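You operate a simulated robot arm through the tools that you are given. There is no shell and no other tool. Be economical: measure what you need, move in short steps, check, and stop when the job is done.

The job below is to be done with a simulated robot arm. You get a single attempt, and the scene is never put back.

JOB
Centre the pallet on conveyor one and push the stray pail back into its row.
Fine: stop up first; push while the guides are closed; open them after.
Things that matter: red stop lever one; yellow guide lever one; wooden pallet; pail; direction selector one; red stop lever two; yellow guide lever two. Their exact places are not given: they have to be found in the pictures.

The check looks at the end state, three seconds after you hand in, the way a careful person would. Anything else that was tipped, shoved, dropped, spilled or broken makes it a failure.

ROBOT AND FRAMES
A 6-joint arm with a two-finger parallel gripper on a trunk, on a base that drives. Base frame: it is fixed to the floor where the robot stands at the start and does not move with it; the origin is under the middle of the robot, x ahead of it, y to its left, z up. Readings come in mm, rad, newtons and seconds.
With the tool pointing down near the work surface it reaches from about 320 to 700 mm from the robot's upright axis, wherever it stands. Its first joint turns from -2.897 to 2.897 rad. Places, roughly: red stop lever one [600, 0, 500]; yellow guide lever one [-200, -500, 500]; direction selector one [2700, 1600, 1000]; red stop lever two [2000, 4000, 500]; yellow guide lever two [1600, 3700, 500]; pail [250, -1500, 750]. Payload 4.1 kg.
The TCP is the grasp point between the finger pads, 23 mm short of the fingertips. In the tool frame z runs along the fingers and y along their closing line. The gripper opens to 94 mm. The fingers are 38 mm wide and 10 mm thick; the gripper's body (54 by 96 mm) begins 39 mm behind the TCP.
Orientation is told as [roll, pitch, yaw] about the base's x, y, z axes, in that order, counted from this pose: with the fingers straight down and closing along the base's y, the tool's x points along the base's -x, its y along +y and its z along -z.

CONTROLS
- The arm moves only by the tool send_rows. Its argument "increments" is a list of rows, each a list of 6 numbers: the shift along the base's x, y, z in mm, then the turn, a rotation vector about the base's x, y, z in rad. In form: [[dx, dy, dz, ax, ay, az], ...]. A call has 1 to 8 rows; each row shifts and turns the commanded pose from where the row before left it. "hand" is the finger opening in mm, from 0 to 94, set as the call begins (left out, the last holds). A row lasts 0.2 s, in which the tool goes at most 50 mm and 0.15 rad; a call with a longer step from one row to the next is refused whole, and so is a gripper value outside its range. Where a pose cannot be reached the arm comes as near as it can. A force on the tool above 90 N (or 10 N above the force at the start of the call, whichever is more), or a blocked arm, ends the call early, and 0.2 s more pass. The fingers move at their own pace (about 45 mm/s each) and stop on an object; they squeeze with about 39 N. The grip force told is the motor's: it shows also when the fingers shut on nothing. Time passes only in rows, and 0.2 s behind the last, so rows that do not move let the fingers close. The reply holds the time, the measured pose of the TCP, the force on the tool along the base axes, the opening and the grip force, in the units named above and with some noise.
- Cameras (640 x 400 px; columns grow to the right, rows downward): "scene" is now at [-17.7, 92.5, 1370.5]; the picture's right is [-0.85, -0.53, -0.00], its down [-0.39, 0.62, -0.69] and it looks along [0.36, -0.58, -0.73] (base axes); focal length 281 px, centre (320, 200). "wrist" rides on the gripper at [86, 16, -74] in the tool frame; the picture's right is [-0.18, 0.98, 0.00], its down [-0.58, -0.11, -0.81] and it looks along [-0.79, -0.15, 0.59] (tool axes); focal length 243 px, centre (320, 200).
- grab_frame(camera): a new picture of that camera. It takes no simulated time.
- move_column(by): slides the trunk up (or, below 0, down) by that many mm; the arm and the scene camera ride with it, the base frame stays. It gives what a move gives, with no picture.
- roll_base(legs): drives the robot by 1 to 6 legs, each [ahead, turn to the left] in mm and rad, along the robot's own axes; the way and the turn of a leg run together, so that a leg with both is an arc; at most 1500 mm and 3.142 rad a leg. The arm and the cameras ride along, it lands a little off, and it stops where it bumps. It gives what a move gives.
- turn_head(pan, tilt): turns the head with the scene camera to pan (to the left, within 2.705 rad either way) and tilt (down, from -0.506 to 1.204), counted from straight ahead of the robot. It gives what a move gives.
- probe_pixels(camera, pixels): for up to 12 pixels [column, row] of the newest picture of that camera ("zoom" is the newest enlarged one), the place [x, y, z] in the base frame of the surface seen there, good to about 2 mm, but the place of the scene camera against the robot may be out by one fixed shift of up to 12 mm in any direction. It takes no simulated time.
- enlarge(camera, box): a new picture of the part [left, top, right, bottom] of that camera's present view, enlarged. It takes no simulated time.
- close_job(): hands the job in; it is judged then, once.

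Work in short steps. Measure before you move; look again where a grasp or a placing could have gone wrong, and mend it. You have 80 turns and 68 pictures in all, those below and enlarged ones among them. Open the gripper and draw the arm clear of the work before you hand the job in, unless the task says otherwise; then end with one line.

The tools are called after ">>>" as name(argument=value, ...) on one line, values as JSON. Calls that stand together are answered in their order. send_rows: Moves the arm, as the interface text tells. Its arguments: {"type":"object","properties":{"increments":{"type":"array","items":{"type":"array","items":{"type":"number"}}},"hand":{"type":"number"}},"required":["increments"]} The other tools are called the same way: move_column (by) slides the trunk up or down; roll_base (legs) drives the base; turn_head (pan, tilt) turns the head that bears the scene camera; grab_frame (camera) takes a picture; probe_pixels (camera, pixels) gives the place of the surface under pixels of a picture; enlarge (camera, box) takes an enlarged picture of a part of a camera's view; close_job () hands the job in.

At the start:

```text
t: 0.0
tcp_pos: [84.5, -403.7, 1089.0]
tool_rot: [-0.002, 0.0, 0.0]
wrist_force: [0.3, 0.6, 0.2]
width: 93.9
gripper_force: 0.0
trunk travel left (down, up): [-325.0, 265.0]
robot x, y, heading: [-3.6, -2.0, -0.001]
head pan, tilt: [-1.012, 0.813]
```

scene: 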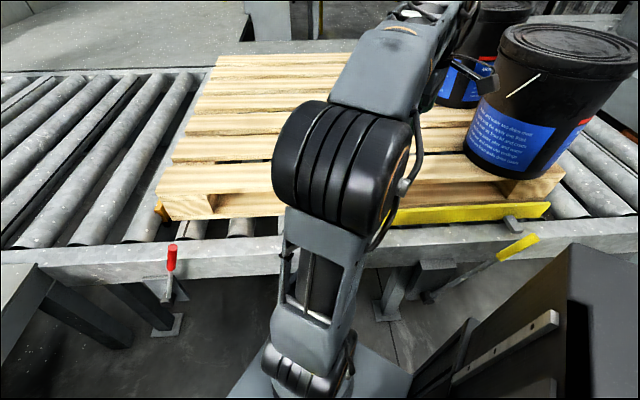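
wrist: 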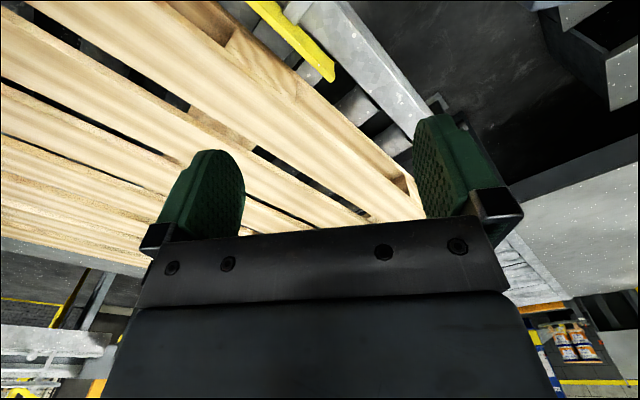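

The scene picture shows the red lever at about (171,260), the yellow lever at about (515,248), the pallet and the pails. I'll probe those points.

>>> probe_pixels(camera="scene", pixels=[[171, 250], [170, 268], [178, 290], [530, 240], [500, 258], [430, 297], [160, 205], [555, 190], [218, 60], [460, 210], [515, 160], [560, 30]])

>>> enlarge(camera="scene", box=[100, 180, 260, 340])

>>> enlarge(camera="scene", box=[360, 180, 600, 330])

```text
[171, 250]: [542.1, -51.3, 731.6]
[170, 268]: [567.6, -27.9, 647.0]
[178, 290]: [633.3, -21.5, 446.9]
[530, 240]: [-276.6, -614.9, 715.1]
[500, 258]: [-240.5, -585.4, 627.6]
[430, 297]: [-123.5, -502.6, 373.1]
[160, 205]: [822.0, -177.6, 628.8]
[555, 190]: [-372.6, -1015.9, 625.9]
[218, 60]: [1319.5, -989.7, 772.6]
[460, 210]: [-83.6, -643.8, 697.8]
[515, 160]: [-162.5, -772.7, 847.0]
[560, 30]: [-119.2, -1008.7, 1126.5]
```

```text
2.50 times, centred on (180, 260) of scene
```

zoom: 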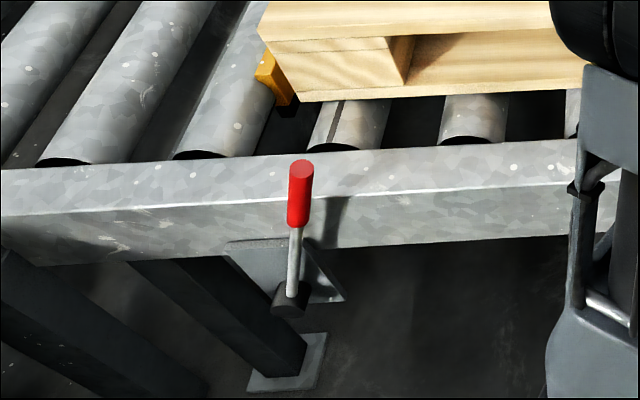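

```text
2.67 times, centred on (480, 255) of scene
```

zoom: 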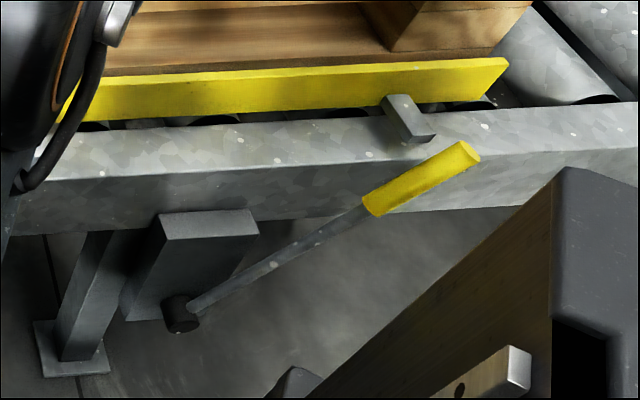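

The levers lie on a line at about 34.5°, parallel to the conveyor. I'll turn the head to see both ends of the pallet and the pails.

>>> turn_head(pan=-1.5, tilt=0.5)

>>> grab_frame(camera="scene")

>>> turn_head(pan=-0.4, tilt=0.5)

>>> grab_frame(camera="scene")

```text
t: 0.9
tcp_pos: [85.2, -403.4, 1089.1]
tool_rot: [0.0, 0.001, 0.0]
wrist_force: [1.0, 0.1, -0.5]
width: 93.9
gripper_force: 0.0
trunk travel left (down, up): [-325.0, 265.0]
robot x, y, heading: [0.6, -0.7, 0.002]
head pan, tilt: [-1.499, 0.499]
```

```text
63 pictures are left
```

scene: 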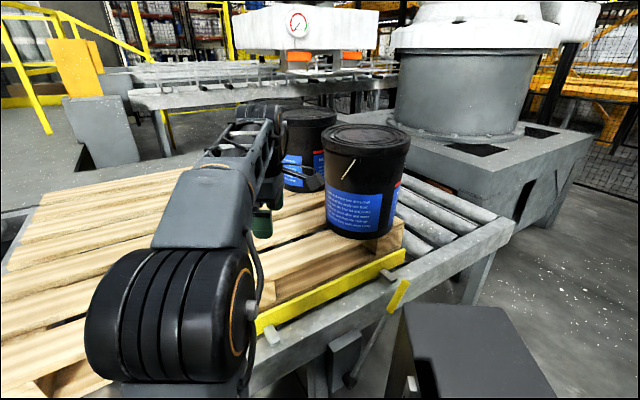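

```text
t: 2.2
tcp_pos: [84.6, -402.6, 1088.6]
tool_rot: [0.001, 0.001, 0.0]
wrist_force: [0.3, -0.1, -0.4]
width: 93.9
gripper_force: 0.1
trunk travel left (down, up): [-325.0, 265.0]
robot x, y, heading: [-4.7, 3.8, 0.002]
head pan, tilt: [-0.4, 0.499]
```

```text
62 pictures are left
```

scene: 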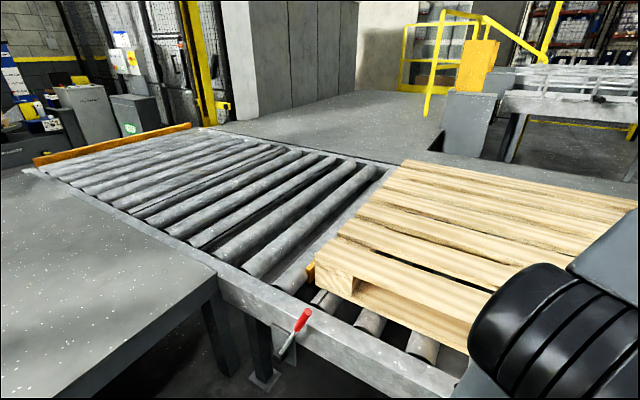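

The pails at (365,180) and (305,145) seem to be a row across the pallet. I'll raise the trunk for a better view and look toward the pails.

>>> move_column(by=250)

>>> turn_head(pan=-1.4, tilt=0.65)

>>> grab_frame(camera="scene")

```text
t: 4.8
tcp_pos: [85.5, -401.8, 1338.4]
tool_rot: [0.0, 0.001, 0.0]
wrist_force: [-0.2, 0.2, 0.1]
width: 94.0
gripper_force: 0.0
trunk travel left (down, up): [-575.0, 15.0]
robot x, y, heading: [-1.0, 1.0, -0.004]
head pan, tilt: [-0.4, 0.499]
```

```text
t: 6.1
tcp_pos: [86.2, -403.3, 1337.6]
tool_rot: [-0.001, 0.001, -0.001]
wrist_force: [0.2, 0.4, 0.6]
width: 93.9
gripper_force: 0.1
trunk travel left (down, up): [-575.0, 15.0]
robot x, y, heading: [-3.9, 1.3, -0.003]
head pan, tilt: [-1.4, 0.649]
```

```text
61 pictures are left
```

scene: 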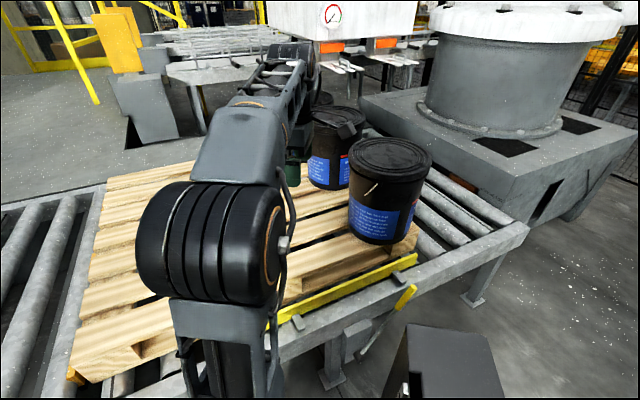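

The arm hides the far pails. At its present height it is clear, so I'll swing it left toward the red lever.

>>> send_rows(increments=[[47, 13, 0, 0, 0, 0.12], [45, 18, 0, 0, 0, 0.12], [43, 23, 0, 0, 0, 0.12], [40, 29, 0, 0, 0, 0.12], [36, 33, 0, 0, 0, 0.12], [32, 37, 0, 0, 0, 0.12], [27, 41, 0, 0, 0, 0.12], [22, 44, 0, 0, 0, 0.12]])

>>> send_rows(increments=[[17, 46, 0, 0, 0, 0.12], [10, 48, 0, 0, 0, 0.12], [5, 49, 0, 0, 0, 0.12], [0, 49, 0, 0, 0, 0.12], [-6, 48, 0, 0, 0, 0.12], [-12, 47, 0, 0, 0, 0.12], [-17, 46, 0, 0, 0, 0.12], [-22, 43, 0, 0, 0, 0.12]])

>>> grab_frame(camera="scene")

>>> turn_head(pan=-0.85, tilt=0.85)

>>> grab_frame(camera="scene")

```text
t: 7.9
tcp_pos: [376.6, -164.5, 1337.3]
tool_rot: [0.0, -0.001, 0.961]
wrist_force: [0.1, 0.3, -0.8]
width: 94.1
gripper_force: 0.1
trunk travel left (down, up): [-575.0, 15.0]
robot x, y, heading: [1.4, -1.9, -0.002]
head pan, tilt: [-1.4, 0.649]
```

```text
t: 9.7
tcp_pos: [352.0, 213.6, 1338.8]
tool_rot: [0.0, 0.002, 1.925]
wrist_force: [0.2, 0.7, -0.9]
width: 93.8
gripper_force: 0.0
trunk travel left (down, up): [-575.0, 15.0]
robot x, y, heading: [3.6, 1.6, -0.003]
head pan, tilt: [-1.4, 0.649]
```

```text
60 pictures are left
```

scene: 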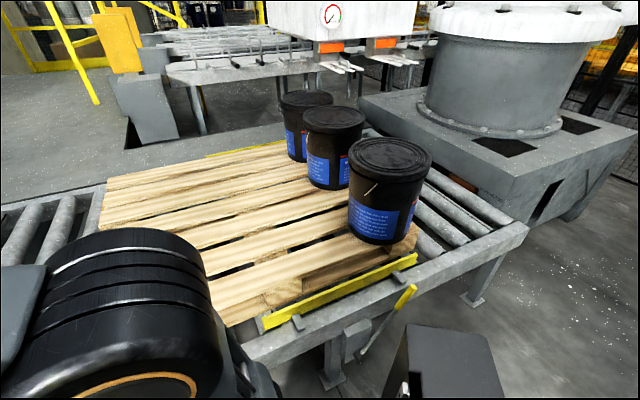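

```text
t: 10.7
tcp_pos: [352.3, 211.8, 1338.3]
tool_rot: [0.001, 0.0, 1.92]
wrist_force: [0.2, 0.4, 0.0]
width: 93.7
gripper_force: 0.1
trunk travel left (down, up): [-575.0, 15.0]
robot x, y, heading: [2.2, 0.4, 0.004]
head pan, tilt: [-0.85, 0.85]
```

```text
59 pictures are left
```

scene: 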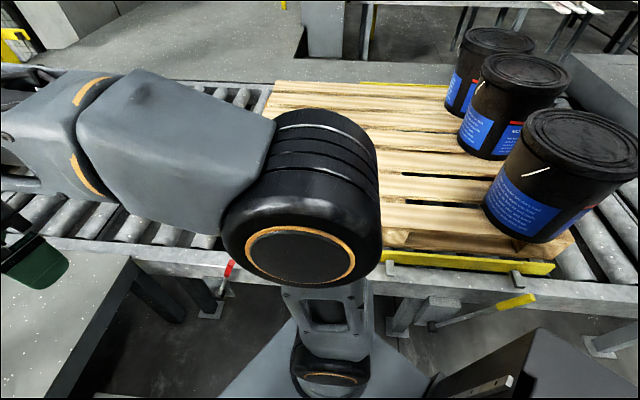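

All three pails are in view now. I'll enlarge them to measure their lids and the pallet edges.

>>> turn_head(pan=-1.25, tilt=0.75)

>>> enlarge(camera="scene", box=[60, 20, 540, 320])

```text
t: 11.5
tcp_pos: [353.1, 211.6, 1338.5]
tool_rot: [0.0, -0.002, 1.921]
wrist_force: [-0.1, 0.1, 0.0]
width: 94.1
gripper_force: 0.2
trunk travel left (down, up): [-575.0, 15.0]
robot x, y, heading: [-0.7, 1.5, -0.0]
head pan, tilt: [-1.25, 0.75]
```

```text
1.33 times, centred on (300, 170) of scene
```

zoom: 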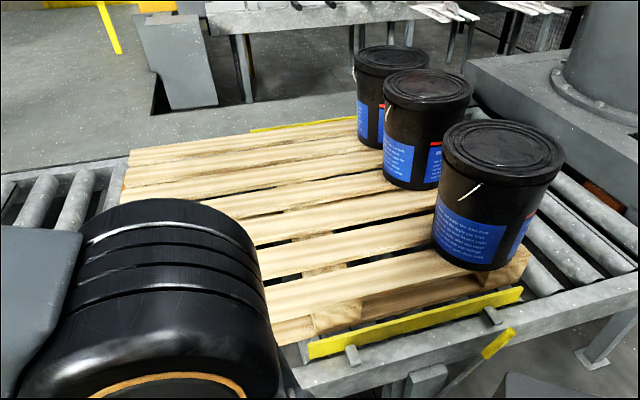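

>>> probe_pixels(camera="zoom", pixels=[[448, 146], [559, 160], [503, 125], [503, 180], [391, 86], [468, 90], [429, 73], [430, 105], [359, 58], [427, 62], [392, 48], [392, 73]])

>>> probe_pixels(camera="zoom", pixels=[[520, 262], [276, 337], [129, 155], [310, 350], [518, 292], [255, 130], [350, 118], [640, 283], [580, 305], [330, 385], [160, 140], [530, 250]])

```text
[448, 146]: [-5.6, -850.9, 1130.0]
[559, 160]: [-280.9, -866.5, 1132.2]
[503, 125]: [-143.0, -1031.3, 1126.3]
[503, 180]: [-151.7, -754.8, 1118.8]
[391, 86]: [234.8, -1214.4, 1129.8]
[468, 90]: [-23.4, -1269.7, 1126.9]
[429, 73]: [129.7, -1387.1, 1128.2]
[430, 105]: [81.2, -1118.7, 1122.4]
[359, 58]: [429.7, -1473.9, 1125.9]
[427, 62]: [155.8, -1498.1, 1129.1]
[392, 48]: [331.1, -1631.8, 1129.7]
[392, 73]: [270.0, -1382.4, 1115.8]
```

```text
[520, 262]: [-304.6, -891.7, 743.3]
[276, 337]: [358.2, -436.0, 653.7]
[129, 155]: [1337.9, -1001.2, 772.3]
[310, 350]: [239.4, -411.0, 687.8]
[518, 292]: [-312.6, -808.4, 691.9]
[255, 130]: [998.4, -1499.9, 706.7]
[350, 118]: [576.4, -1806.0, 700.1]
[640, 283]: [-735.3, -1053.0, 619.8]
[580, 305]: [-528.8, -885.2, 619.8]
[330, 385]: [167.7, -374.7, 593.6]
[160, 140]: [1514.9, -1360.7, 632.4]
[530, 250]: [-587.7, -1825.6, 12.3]
```

Three pails stand in a row across the pallet, with uneven spacing between them (about 440 and 320 mm). I'll enlarge further to measure them better.

>>> enlarge(camera="scene", box=[310, 40, 518, 170])

>>> enlarge(camera="scene", box=[330, 130, 538, 260])

```text
3.08 times, centred on (414, 105) of scene
```

zoom: 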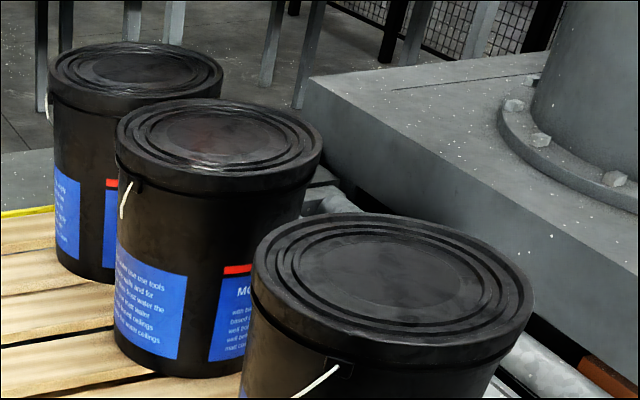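

```text
3.08 times, centred on (434, 195) of scene
```

zoom: 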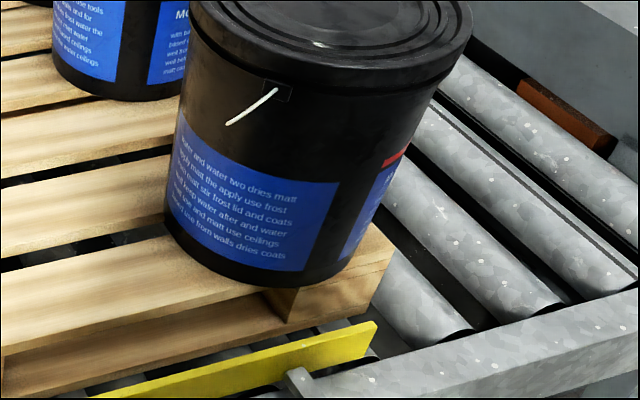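

The near pail (bottom front at about (240,285) in the zoom) seems to overhang the pallet's near edge. I'll probe its bottom, the pallet edge and the rim.

>>> probe_pixels(camera="zoom", pixels=[[392, 258], [375, 255], [280, 287], [240, 283], [170, 240], [20, 350], [150, 312], [380, 300], [365, 325], [120, 390], [330, 275], [100, 240]])

>>> enlarge(camera="scene", box=[60, 40, 380, 240])

```text
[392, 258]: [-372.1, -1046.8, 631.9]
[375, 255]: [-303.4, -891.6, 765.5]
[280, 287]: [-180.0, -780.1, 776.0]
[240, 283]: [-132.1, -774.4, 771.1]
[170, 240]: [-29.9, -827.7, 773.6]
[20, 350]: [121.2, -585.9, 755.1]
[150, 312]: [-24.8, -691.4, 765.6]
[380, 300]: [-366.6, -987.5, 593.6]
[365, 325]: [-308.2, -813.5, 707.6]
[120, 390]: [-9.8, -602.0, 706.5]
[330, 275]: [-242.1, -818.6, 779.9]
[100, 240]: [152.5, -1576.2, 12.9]
```

```text
2.00 times, centred on (220, 140) of scene
```

zoom: 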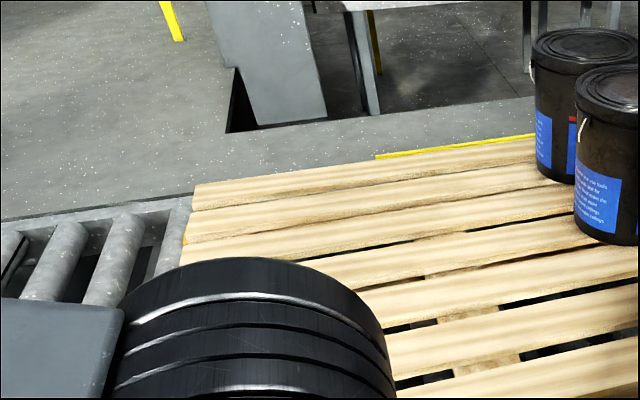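

>>> probe_pixels(camera="zoom", pixels=[[525, 142], [400, 164], [200, 187], [188, 214], [185, 240], [400, 156], [530, 137], [187, 238], [165, 215], [380, 155], [176, 245], [500, 115]])

>>> turn_head(pan=-0.35, tilt=0.7)

>>> grab_frame(camera="scene")

```text
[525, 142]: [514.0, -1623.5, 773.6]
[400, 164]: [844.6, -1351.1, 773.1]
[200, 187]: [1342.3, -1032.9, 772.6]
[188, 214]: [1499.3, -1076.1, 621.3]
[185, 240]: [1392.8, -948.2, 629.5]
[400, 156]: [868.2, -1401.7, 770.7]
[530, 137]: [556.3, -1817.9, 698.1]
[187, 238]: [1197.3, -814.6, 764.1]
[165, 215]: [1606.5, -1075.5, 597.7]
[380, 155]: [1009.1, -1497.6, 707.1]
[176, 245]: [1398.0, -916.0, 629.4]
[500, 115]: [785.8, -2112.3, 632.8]
```

```text
t: 12.7
tcp_pos: [352.1, 212.5, 1339.1]
tool_rot: [0.0, 0.0, 1.92]
wrist_force: [-0.3, -0.3, -0.6]
width: 94.0
gripper_force: 0.0
trunk travel left (down, up): [-575.0, 15.0]
robot x, y, heading: [-2.7, 3.6, 0.001]
head pan, tilt: [-0.351, 0.7]
```

```text
54 pictures are left
```

scene: 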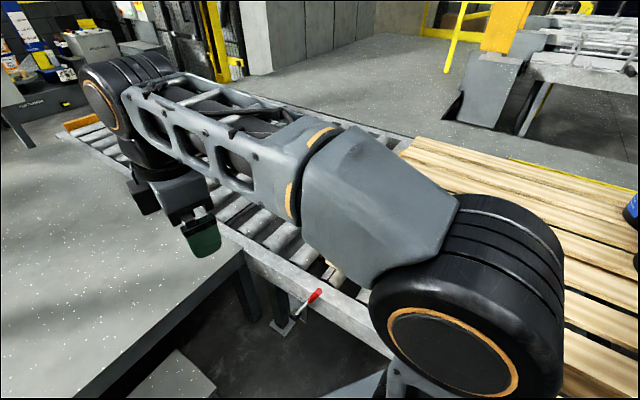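

The pallet spans v≈546–1646, and the guides are at 473 and 1801 with their centre at 1137, so the pallet is about 40 mm too near. Next I'll look at the red lever and the stop.

>>> enlarge(camera="scene", box=[240, 230, 400, 330])

>>> probe_pixels(camera="zoom", pixels=[[317, 245], [300, 260], [275, 285], [245, 310], [330, 165], [360, 150]])

```text
4.00 times, centred on (320, 280) of scene
```

zoom: 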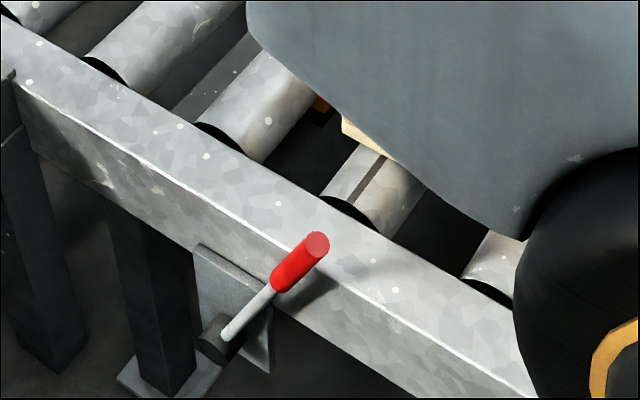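

```text
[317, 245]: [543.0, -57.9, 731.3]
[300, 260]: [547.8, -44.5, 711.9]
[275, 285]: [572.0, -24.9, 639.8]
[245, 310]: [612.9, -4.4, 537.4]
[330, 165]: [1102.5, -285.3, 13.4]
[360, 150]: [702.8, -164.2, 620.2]
```

The lever leans about 24° toward −u (top at about [543,−58,731]). I'll lower the trunk and bring the closed fingers beside the handle on its −u side.

>>> move_column(by=-250)

>>> send_rows(increments=[[18, -38, 0, 0, 0, 0.0345], [18, -38, 0, 0, 0, 0.0345], [18, -38, 0, 0, 0, 0.0345], [18, -38, 0, 0, 0, 0.0345], [18, -38, 0, 0, 0, 0.0345], [18, -38, 0, 0, 0, 0.0345], [18, -38, 0, 0, 0, 0.0345], [18, -38, 0, 0, 0, 0.0345]], hand=0)

>>> send_rows(increments=[[0, 0, -45, 0, 0, 0], [0, 0, -45, 0, 0, 0], [0, 0, -45, 0, 0, 0], [0, 0, -45, 0, 0, 0], [0, 0, -45, 0, 0, 0], [0, 0, -45, 0, 0, 0]])

>>> turn_head(pan=-0.3, tilt=0.9)

>>> grab_frame(camera="scene")

```text
t: 15.3
tcp_pos: [352.9, 210.8, 1087.9]
tool_rot: [0.0, 0.0, 1.921]
wrist_force: [-0.9, 0.0, -0.3]
width: 93.9
gripper_force: 0.0
trunk travel left (down, up): [-325.0, 265.0]
robot x, y, heading: [-0.1, 4.9, 0.002]
head pan, tilt: [-0.351, 0.7]
```

```text
t: 17.1
tcp_pos: [496.2, -91.7, 1088.3]
tool_rot: [0.0, 0.0, 2.198]
wrist_force: [-0.4, 0.3, 0.1]
width: 0.1
gripper_force: 39.2
trunk travel left (down, up): [-325.0, 265.0]
robot x, y, heading: [-0.7, -1.8, 0.0]
head pan, tilt: [-0.351, 0.7]
```

```text
t: 18.5
tcp_pos: [495.5, -90.9, 817.0]
tool_rot: [0.002, 0.0, 2.198]
wrist_force: [-0.3, 0.7, 0.4]
width: 0.1
gripper_force: 39.3
trunk travel left (down, up): [-325.0, 265.0]
robot x, y, heading: [1.5, -0.8, 0.001]
head pan, tilt: [-0.351, 0.7]
```

```text
t: 19.2
tcp_pos: [497.9, -92.7, 818.1]
tool_rot: [0.0, 0.0, 2.198]
wrist_force: [0.1, 0.4, -0.5]
width: 0.1
gripper_force: 39.0
trunk travel left (down, up): [-325.0, 265.0]
robot x, y, heading: [1.6, 1.3, -0.002]
head pan, tilt: [-0.3, 0.901]
```

```text
52 pictures are left
```

scene: 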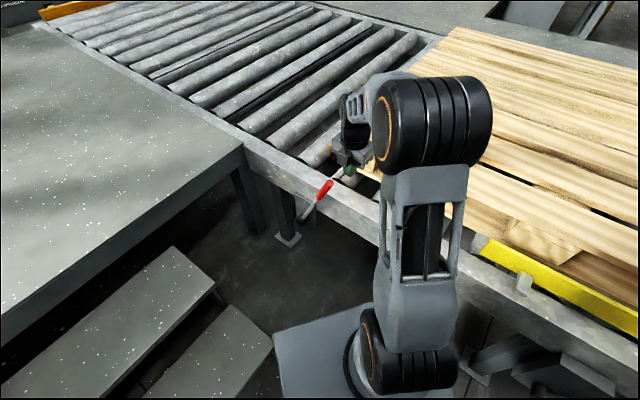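

The gripper at (348,170) is beside the red handle at (325,188). I'll zoom in and probe both to calibrate the camera shift.

>>> enlarge(camera="scene", box=[280, 120, 408, 200])

>>> probe_pixels(camera="zoom", pixels=[[240, 310], [225, 330], [205, 355], [350, 245], [340, 265], [365, 262]])

>>> grab_frame(camera="wrist")

```text
5.00 times, centred on (344, 160) of scene
```

zoom: 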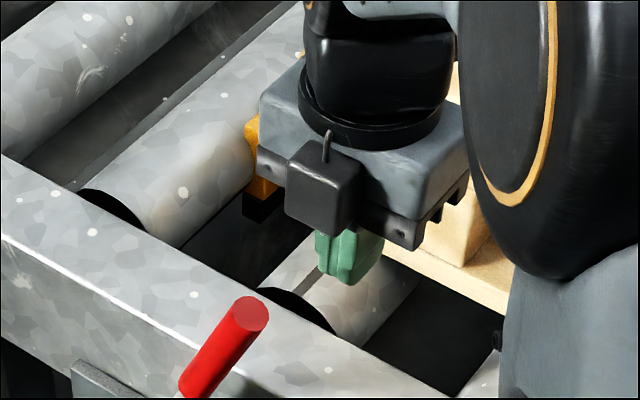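

```text
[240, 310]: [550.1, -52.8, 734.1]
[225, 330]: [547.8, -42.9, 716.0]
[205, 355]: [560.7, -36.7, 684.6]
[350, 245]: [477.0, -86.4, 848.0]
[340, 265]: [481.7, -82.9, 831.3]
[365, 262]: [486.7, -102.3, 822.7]
```

```text
50 pictures are left
```

wrist: 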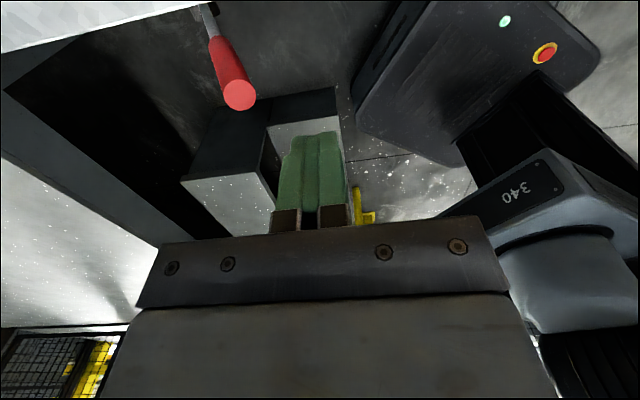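

>>> probe_pixels(camera="wrist", pixels=[[240, 96], [232, 75], [222, 50], [212, 20], [305, 160], [338, 160]])

```text
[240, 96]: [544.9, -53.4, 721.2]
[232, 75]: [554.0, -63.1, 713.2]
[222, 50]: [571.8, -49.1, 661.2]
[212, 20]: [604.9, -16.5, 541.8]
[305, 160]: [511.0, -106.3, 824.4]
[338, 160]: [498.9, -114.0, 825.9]
```

The wrist view confirms the handle top at z≈721, v≈363. I'll descend to TCP z≈718 and push along +u gently.

>>> send_rows(increments=[[0, 0, -49, 0, 0, 0], [0, 0, -49, 0, 0, 0], [20.3, 14.6, 0, 0, 0, 0], [20.3, 14.6, 0, 0, 0, 0], [20.3, 14.6, 0, 0, 0, 0], [20.3, 14.6, 0, 0, 0, 0]])

>>> grab_frame(camera="wrist")

```text
t: 20.6
tcp_pos: [578.7, -32.6, 721.5]
tool_rot: [0.001, 0.0, 2.197]
wrist_force: [0.2, 0.8, 0.3]
width: 0.1
gripper_force: 39.1
trunk travel left (down, up): [-325.0, 265.0]
robot x, y, heading: [-2.0, -3.3, 0.003]
head pan, tilt: [-0.3, 0.901]
```

```text
49 pictures are left
```

wrist: 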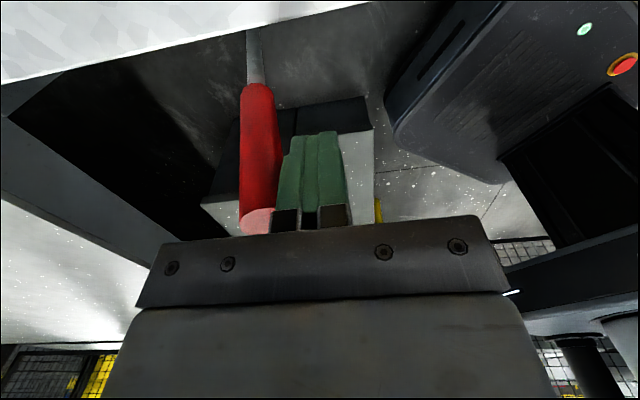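

The handle is moving with the finger and there is little force. I'll continue pushing along +u.

>>> send_rows(increments=[[20.3, 14.6, 0, 0, 0, 0], [20.3, 14.6, 0, 0, 0, 0], [20.3, 14.6, 0, 0, 0, 0], [16, 11.7, 0, 0, 0, 0]])

>>> grab_frame(camera="wrist")

>>> grab_frame(camera="scene")

```text
t: 21.6
tcp_pos: [654.3, 22.2, 720.7]
tool_rot: [0.001, 0.0, 2.196]
wrist_force: [-0.1, -0.1, 0.7]
width: 0.3
gripper_force: 39.1
trunk travel left (down, up): [-325.0, 265.0]
robot x, y, heading: [0.4, -3.3, -0.001]
head pan, tilt: [-0.3, 0.901]
```

```text
48 pictures are left
```

wrist: 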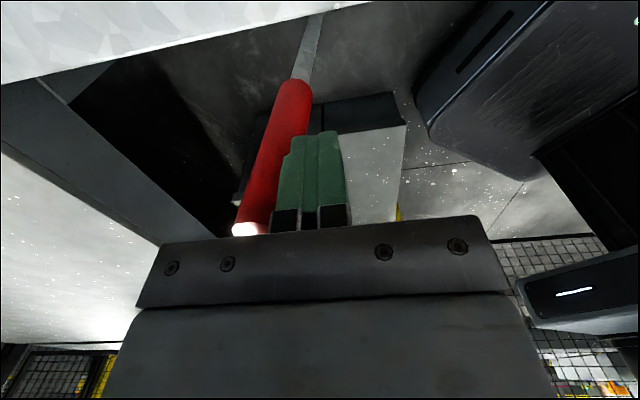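

```text
47 pictures are left
```

scene: 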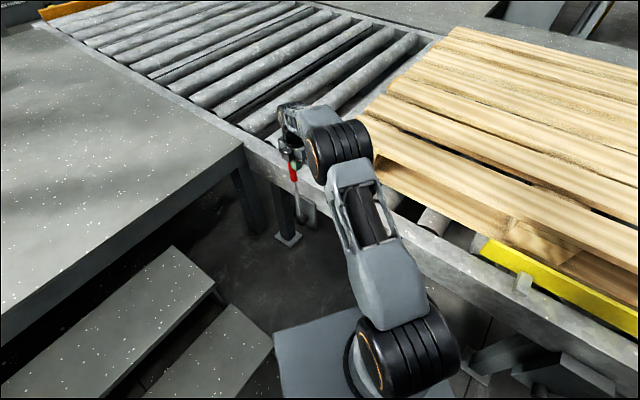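

The lever is a little past vertical. I'll continue in small steps until it stops.

>>> send_rows(increments=[[12.2, 8.8, 0, 0, 0, 0], [12.2, 8.8, 0, 0, 0, 0], [8.1, 5.85, 0, 0, 0, 0], [8.1, 5.85, 0, 0, 0, 0]])

>>> grab_frame(camera="wrist")

>>> enlarge(camera="scene", box=[220, 80, 412, 200])

```text
t: 22.6
tcp_pos: [694.4, 50.9, 720.6]
tool_rot: [0.0, 0.003, 2.197]
wrist_force: [0.6, -0.4, -0.9]
width: 0.2
gripper_force: 39.0
trunk travel left (down, up): [-325.0, 265.0]
robot x, y, heading: [-1.4, 0.8, 0.002]
head pan, tilt: [-0.3, 0.901]
```

```text
46 pictures are left
```

wrist: 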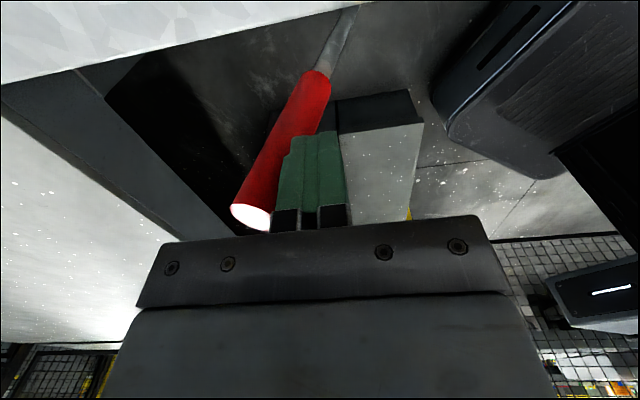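

```text
3.33 times, centred on (316, 140) of scene
```

zoom: 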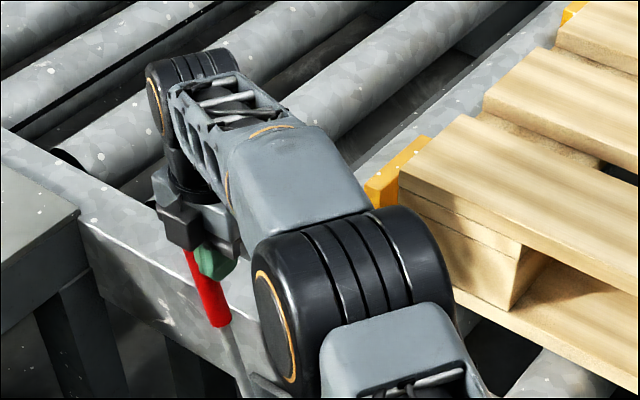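

>>> probe_pixels(camera="zoom", pixels=[[400, 155], [380, 175], [375, 188], [572, 10], [404, 178], [450, 130], [405, 200]])

>>> probe_pixels(camera="wrist", pixels=[[252, 214], [262, 185], [305, 100], [335, 50]])

```text
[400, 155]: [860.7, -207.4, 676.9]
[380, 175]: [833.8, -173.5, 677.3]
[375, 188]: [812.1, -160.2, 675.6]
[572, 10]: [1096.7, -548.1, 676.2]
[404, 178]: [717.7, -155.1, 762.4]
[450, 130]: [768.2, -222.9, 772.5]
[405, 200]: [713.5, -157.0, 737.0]
```

```text
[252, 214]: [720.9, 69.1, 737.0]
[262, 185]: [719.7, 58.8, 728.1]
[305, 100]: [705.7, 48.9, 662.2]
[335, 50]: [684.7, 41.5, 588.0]
```

The stop has risen from z≈629 to z≈677, so this is the right direction. The lever is at about 17°, so I'll push further toward its end position.

>>> send_rows(increments=[[8.1, 5.85, 0, 0, 0, 0], [8.1, 5.85, 0, 0, 0, 0], [8.1, 5.85, 0, 0, 0, 0], [8.1, 5.85, 0, 0, 0, 0]])

>>> grab_frame(camera="wrist")

>>> probe_pixels(camera="wrist", pixels=[[252, 214], [262, 185], [305, 100], [335, 50]])

```text
t: 23.6
tcp_pos: [709.4, 62.1, 721.5]
tool_rot: [-0.001, -0.001, 2.196]
wrist_force: [-0.1, -0.4, -0.4]
width: 0.3
gripper_force: 39.3
out of reach, approached as far as the arm can: row 3, 4
trunk travel left (down, up): [-325.0, 265.0]
robot x, y, heading: [-2.9, -3.6, 0.001]
head pan, tilt: [-0.3, 0.901]
```

```text
44 pictures are left
```

wrist: 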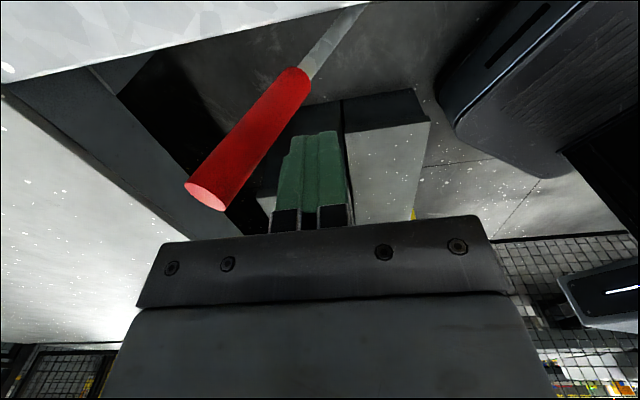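

```text
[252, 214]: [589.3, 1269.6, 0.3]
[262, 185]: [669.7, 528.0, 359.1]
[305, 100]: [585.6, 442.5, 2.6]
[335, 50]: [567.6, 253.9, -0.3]
```

The lever has snapped over to its end, ahead of the finger. I'll raise the arm and check the stop.

>>> send_rows(increments=[[-12, -9, 0, 0, 0, 0], [-10, -30, 30, 0, 0, 0], [-10, -30, 35, 0, 0, 0], [-20, -30, 30, 0, 0, 0], [-30, -35, 10, 0, 0, 0], [-30, -35, 0, 0, 0, 0], [-30, -35, 0, 0, 0, 0]])

>>> enlarge(camera="scene", box=[220, 80, 412, 200])

```text
t: 25.2
tcp_pos: [566.3, -141.0, 824.4]
tool_rot: [-0.001, 0.001, 2.196]
wrist_force: [0.8, -1.1, 0.4]
width: 0.0
gripper_force: 39.1
trunk travel left (down, up): [-325.0, 265.0]
robot x, y, heading: [1.2, 0.1, -0.001]
head pan, tilt: [-0.3, 0.901]
```

```text
3.33 times, centred on (316, 140) of scene
```

zoom: 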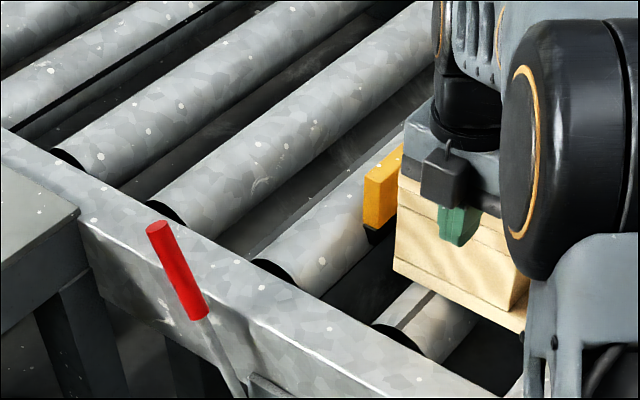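

Stop is up. Now I need to know the room around the base for driving toward the yellow lever, so I'll look right and behind.

>>> probe_pixels(camera="zoom", pixels=[[385, 170], [378, 178], [180, 260], [155, 228], [215, 340], [397, 200]])

>>> turn_head(pan=-1.7, tilt=1.1)

>>> grab_frame(camera="scene")

>>> turn_head(pan=-2.65, tilt=0.8)

>>> grab_frame(camera="scene")

```text
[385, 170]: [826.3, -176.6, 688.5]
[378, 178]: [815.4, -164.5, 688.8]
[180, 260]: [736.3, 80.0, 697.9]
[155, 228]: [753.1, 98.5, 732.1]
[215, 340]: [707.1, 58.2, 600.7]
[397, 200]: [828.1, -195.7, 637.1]
```

```text
t: 26.8
tcp_pos: [568.5, -140.4, 824.5]
tool_rot: [-0.002, 0.0, 2.198]
wrist_force: [-0.7, -0.2, -0.3]
width: 0.0
gripper_force: 38.8
trunk travel left (down, up): [-325.0, 265.0]
robot x, y, heading: [-0.1, -3.4, -0.003]
head pan, tilt: [-1.7, 1.1]
```

```text
42 pictures are left
```

scene: 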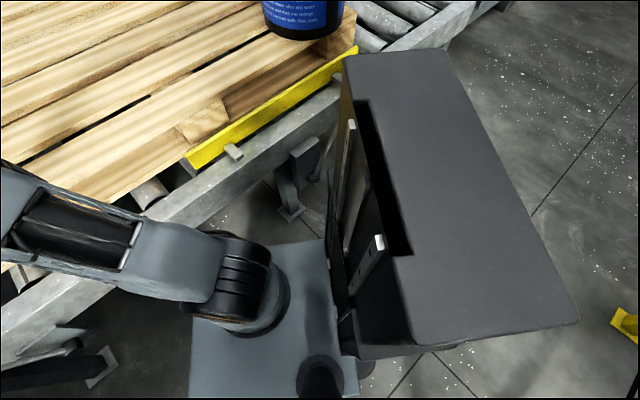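

```text
t: 28.0
tcp_pos: [568.8, -139.5, 826.0]
tool_rot: [0.0, 0.0, 2.197]
wrist_force: [0.1, 0.2, -0.1]
width: 0.3
gripper_force: 38.5
trunk travel left (down, up): [-325.0, 265.0]
robot x, y, heading: [-0.5, -0.6, -0.001]
head pan, tilt: [-2.649, 0.799]
```

```text
41 pictures are left
```

scene: 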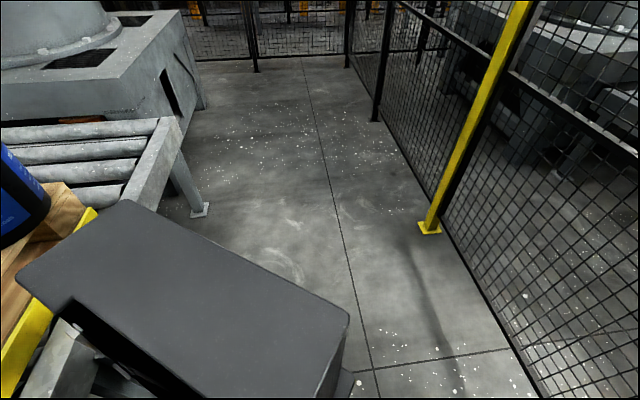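

The floor behind is clear. I'll probe the robot's own rear body (dark box) to know its footprint.

>>> probe_pixels(camera="scene", pixels=[[125, 203], [22, 272], [345, 318], [325, 390], [100, 390], [345, 380], [190, 210], [430, 228], [170, 130]])

>>> turn_head(pan=-1.1, tilt=1.2)

>>> grab_frame(camera="scene")

>>> probe_pixels(camera="scene", pixels=[[200, 390], [260, 330], [330, 330], [400, 300], [420, 340], [450, 300], [150, 350], [60, 380], [300, 240], [430, 390]])

```text
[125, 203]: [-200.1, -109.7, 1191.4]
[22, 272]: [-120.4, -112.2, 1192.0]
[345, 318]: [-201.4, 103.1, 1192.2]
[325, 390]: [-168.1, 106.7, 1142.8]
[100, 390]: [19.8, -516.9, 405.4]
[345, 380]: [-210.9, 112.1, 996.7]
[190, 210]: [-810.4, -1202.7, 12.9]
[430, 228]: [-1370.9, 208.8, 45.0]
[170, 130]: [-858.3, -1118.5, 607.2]
```

```text
t: 29.6
tcp_pos: [568.3, -140.9, 826.4]
tool_rot: [-0.001, 0.0, 2.197]
wrist_force: [0.0, 0.3, -0.3]
width: 0.0
gripper_force: 39.3
trunk travel left (down, up): [-325.0, 265.0]
robot x, y, heading: [0.8, -2.9, 0.0]
head pan, tilt: [-1.1, 1.201]
```

```text
40 pictures are left
```

scene: 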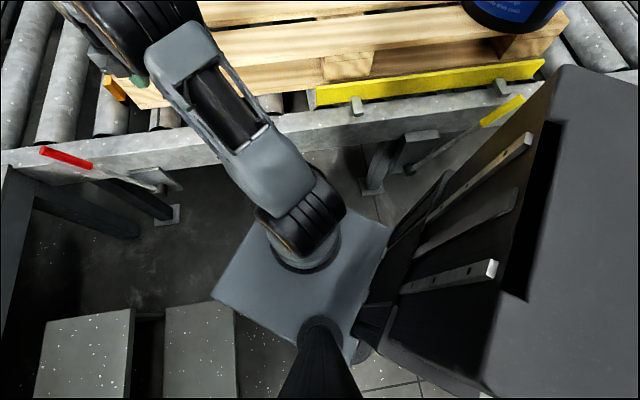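

```text
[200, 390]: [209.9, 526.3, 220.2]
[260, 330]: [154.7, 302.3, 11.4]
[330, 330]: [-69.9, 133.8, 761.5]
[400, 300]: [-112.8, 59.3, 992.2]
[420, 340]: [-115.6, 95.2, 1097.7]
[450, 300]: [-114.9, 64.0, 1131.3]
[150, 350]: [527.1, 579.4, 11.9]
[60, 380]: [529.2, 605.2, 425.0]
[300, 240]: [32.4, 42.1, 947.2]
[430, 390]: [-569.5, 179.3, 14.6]
```

The robot's body is compact (±~200 mm) and the space behind is free. I'll back off 580 mm, turn to face the conveyor square on and drive up to u≈−470, v≈−50.

>>> move_column(by=80)

>>> roll_base(legs=[[-580, 0], [0, -0.946]])

>>> turn_head(pan=0, tilt=0.75)

>>> grab_frame(camera="scene")

```text
t: 30.8
tcp_pos: [566.2, -140.9, 905.5]
tool_rot: [-0.001, -0.001, 2.196]
wrist_force: [0.5, 0.4, 0.0]
width: 0.3
gripper_force: 39.2
trunk travel left (down, up): [-405.0, 185.0]
robot x, y, heading: [-3.9, -0.5, -0.003]
head pan, tilt: [-1.1, 1.201]
```

```text
t: 36.5
tcp_pos: [-364.9, -544.6, 905.0]
tool_rot: [-0.001, -0.001, 1.248]
wrist_force: [-0.8, -0.4, 0.0]
width: 0.0
gripper_force: 39.2
trunk travel left (down, up): [-405.0, 185.0]
robot x, y, heading: [-582.5, -1.8, -0.946]
head pan, tilt: [-1.1, 1.201]
```

```text
t: 37.9
tcp_pos: [-365.6, -544.7, 905.2]
tool_rot: [-0.002, -0.001, 1.246]
wrist_force: [-0.2, -0.3, 0.4]
width: 0.2
gripper_force: 38.7
trunk travel left (down, up): [-405.0, 185.0]
robot x, y, heading: [-582.0, -2.3, -0.951]
head pan, tilt: [0.0, 0.75]
```

```text
39 pictures are left
```

scene: 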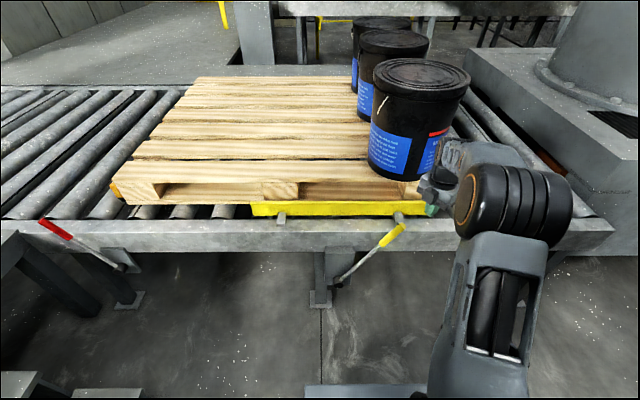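

The robot is square on at u≈−473. The gripper would meet the near pail if I drove now, so I'll pull the arm in and set yaw 0.625, then drive 290 mm ahead.

>>> send_rows(increments=[[-28.8, 28, 0, 0, 0, -0.125], [-28.8, 28, 0, 0, 0, -0.125], [-28.8, 28, 0, 0, 0, -0.125], [-28.8, 28, 0, 0, 0, -0.125], [-28.8, 28, 0, 0, 0, -0.123]])

>>> roll_base(legs=[[280, 0.005]])

>>> turn_head(pan=-0.1, tilt=0.95)

>>> grab_frame(camera="scene")

>>> grab_frame(camera="wrist")

```text
t: 39.1
tcp_pos: [-510.7, -404.3, 906.9]
tool_rot: [0.0, 0.0, 0.624]
wrist_force: [-0.4, -0.6, 0.1]
width: 0.0
gripper_force: 38.8
trunk travel left (down, up): [-405.0, 185.0]
robot x, y, heading: [-580.9, -0.2, -0.947]
head pan, tilt: [0.0, 0.75]
```

```text
t: 41.0
tcp_pos: [-343.1, -632.7, 905.3]
tool_rot: [0.0, 0.0, 0.633]
wrist_force: [0.0, -0.5, -0.4]
width: 0.0
gripper_force: 39.1
trunk travel left (down, up): [-405.0, 185.0]
robot x, y, heading: [-417.3, -232.1, -0.943]
head pan, tilt: [0.0, 0.75]
```

```text
t: 41.8
tcp_pos: [-343.0, -630.8, 906.9]
tool_rot: [0.001, 0.001, 0.632]
wrist_force: [0.0, 0.1, 0.4]
width: 0.0
gripper_force: 38.7
trunk travel left (down, up): [-405.0, 185.0]
robot x, y, heading: [-419.7, -227.3, -0.943]
head pan, tilt: [-0.099, 0.949]
```

```text
38 pictures are left
```

scene: 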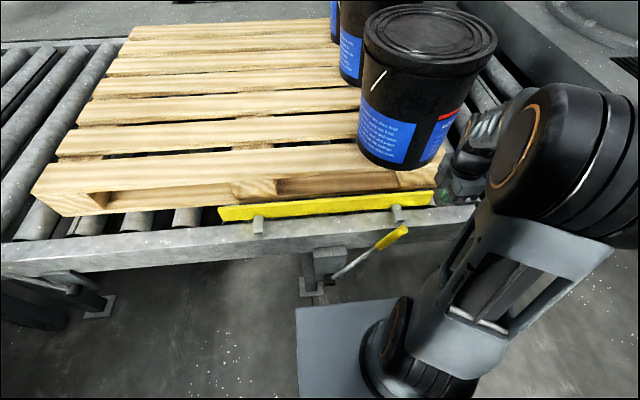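

```text
37 pictures are left
```

wrist: 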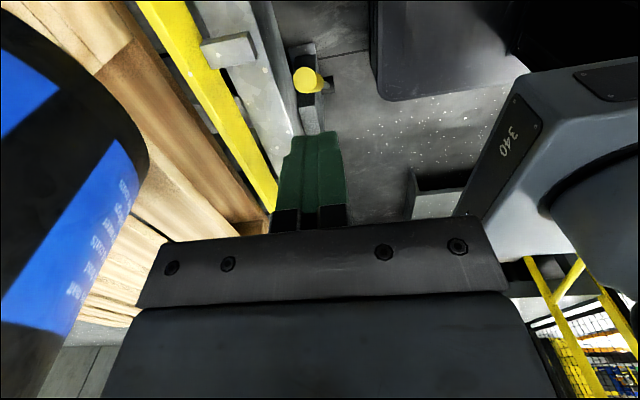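

The wrist view shows the yellow handle's end at (307,80), just ahead of the fingers. I'll probe it.

>>> probe_pixels(camera="wrist", pixels=[[307, 80], [300, 75], [316, 85], [322, 82], [305, 47]])

>>> enlarge(camera="scene", box=[290, 170, 450, 310])

>>> probe_pixels(camera="zoom", pixels=[[485, 268], [440, 305], [380, 330], [300, 370], [200, 400], [280, 215], [470, 175], [300, 390]])

```text
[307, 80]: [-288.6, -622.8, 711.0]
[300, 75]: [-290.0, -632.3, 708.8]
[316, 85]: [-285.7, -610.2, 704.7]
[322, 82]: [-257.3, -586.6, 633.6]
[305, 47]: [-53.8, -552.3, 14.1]
```

```text
2.86 times, centred on (370, 240) of scene
```

zoom: 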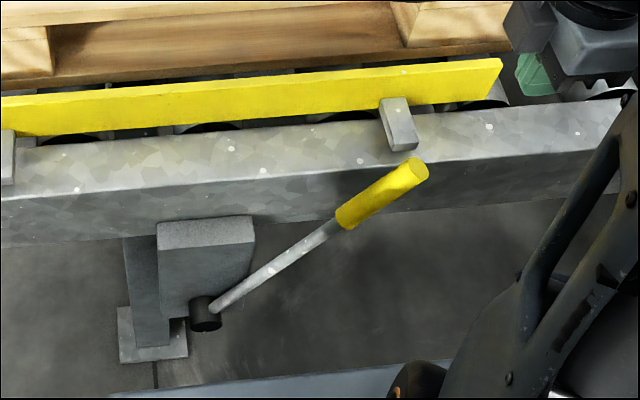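

```text
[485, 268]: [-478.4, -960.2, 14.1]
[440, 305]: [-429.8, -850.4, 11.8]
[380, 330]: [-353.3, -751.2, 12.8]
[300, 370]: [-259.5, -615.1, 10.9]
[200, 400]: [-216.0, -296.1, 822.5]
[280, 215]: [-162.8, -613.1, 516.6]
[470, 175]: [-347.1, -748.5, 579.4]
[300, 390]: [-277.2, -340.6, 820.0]
```

>>> probe_pixels(camera="zoom", pixels=[[205, 318], [225, 300], [280, 262], [330, 230], [350, 218], [400, 180], [418, 168]])

```text
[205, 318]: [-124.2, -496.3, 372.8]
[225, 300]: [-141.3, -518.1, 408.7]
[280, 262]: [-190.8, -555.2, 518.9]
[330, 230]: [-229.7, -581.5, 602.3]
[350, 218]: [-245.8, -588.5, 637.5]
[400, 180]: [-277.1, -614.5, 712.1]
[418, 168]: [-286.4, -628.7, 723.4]
```

The lever pivots at about (u −398, z 370), is about 398 mm long and leans 30° toward −u. I'll descend beside its tip, then push along +u following the arc.

>>> send_rows(increments=[[10.6, -23.2, -41, 0, 0, 0], [0, 0, -41, 0, 0, 0], [0, 0, -41, 0, 0, 0], [0, 0, -41, 0, 0, 0], [0, 0, -41, 0, 0, 0]])

>>> send_rows(increments=[[23.5, 17, 10, 0, 0, 0], [23.5, 17, 10, 0, 0, 0], [23.5, 17, 10, 0, 0, 0], [23.5, 17, 10, 0, 0, 0]])

>>> grab_frame(camera="wrist")

```text
t: 43.0
tcp_pos: [-332.7, -654.8, 699.7]
tool_rot: [-0.001, 0.0, 0.63]
wrist_force: [-0.7, -0.6, -0.7]
width: 0.0
gripper_force: 39.2
trunk travel left (down, up): [-405.0, 185.0]
robot x, y, heading: [-416.2, -227.7, -0.942]
head pan, tilt: [-0.099, 0.949]
```

```text
t: 44.0
tcp_pos: [-238.2, -586.6, 740.6]
tool_rot: [0.001, 0.0, 0.632]
wrist_force: [-0.1, 0.1, 0.3]
width: 0.1
gripper_force: 39.1
trunk travel left (down, up): [-405.0, 185.0]
robot x, y, heading: [-415.9, -226.9, -0.943]
head pan, tilt: [-0.099, 0.949]
```

```text
35 pictures are left
```

wrist: 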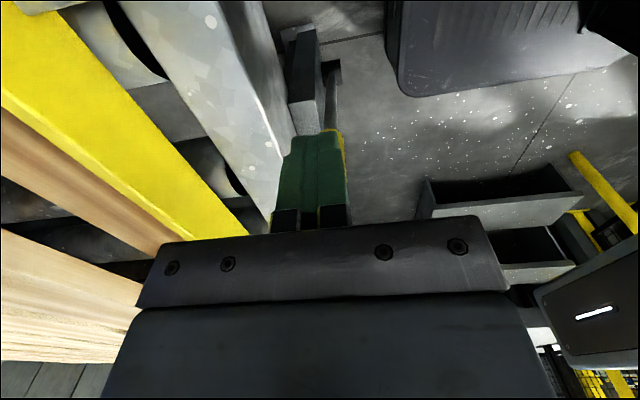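

The handle is in line behind the fingers. I'll keep pushing along +u over the top.

>>> send_rows(increments=[[21, 15.2, 4, 0, 0, 0], [21, 15.2, 4, 0, 0, 0], [21, 15.2, 4, 0, 0, 0], [21, 15.2, 3, 0, 0, 0]])

>>> send_rows(increments=[[16, 11.7, -1, 0, 0, 0], [16, 11.7, -3, 0, 0, 0], [16, 11.7, -4, 0, 0, 0], [16, 11.7, -4, 0, 0, 0]])

>>> grab_frame(camera="wrist")

>>> grab_frame(camera="scene")

```text
t: 45.0
tcp_pos: [-153.2, -525.5, 755.9]
tool_rot: [0.002, 0.001, 0.632]
wrist_force: [-0.3, -0.2, -0.3]
width: 0.0
gripper_force: 39.3
trunk travel left (down, up): [-405.0, 185.0]
robot x, y, heading: [-420.3, -228.0, -0.943]
head pan, tilt: [-0.099, 0.949]
```

```text
t: 46.0
tcp_pos: [-91.2, -477.9, 744.6]
tool_rot: [-0.001, -0.002, 0.634]
wrist_force: [-21.0, -18.8, 13.7]
width: 0.3
gripper_force: 39.6
trunk travel left (down, up): [-405.0, 185.0]
robot x, y, heading: [-415.3, -230.4, -0.943]
head pan, tilt: [-0.099, 0.949]
```

```text
34 pictures are left
```

wrist: 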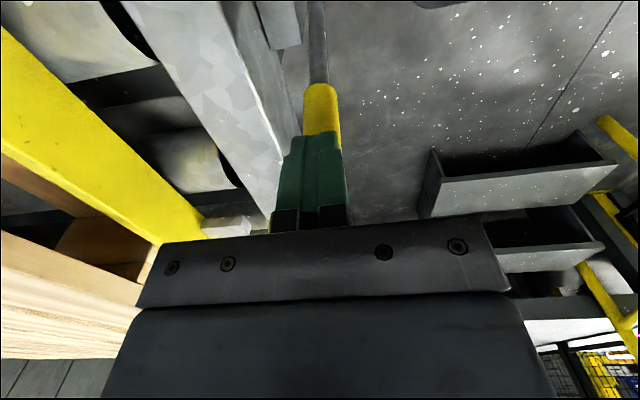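

```text
33 pictures are left
```

scene: 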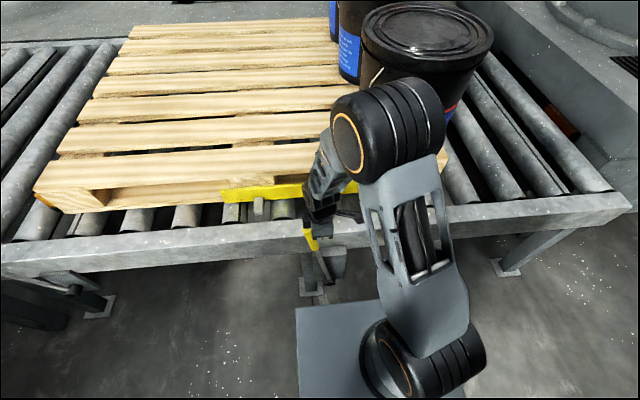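

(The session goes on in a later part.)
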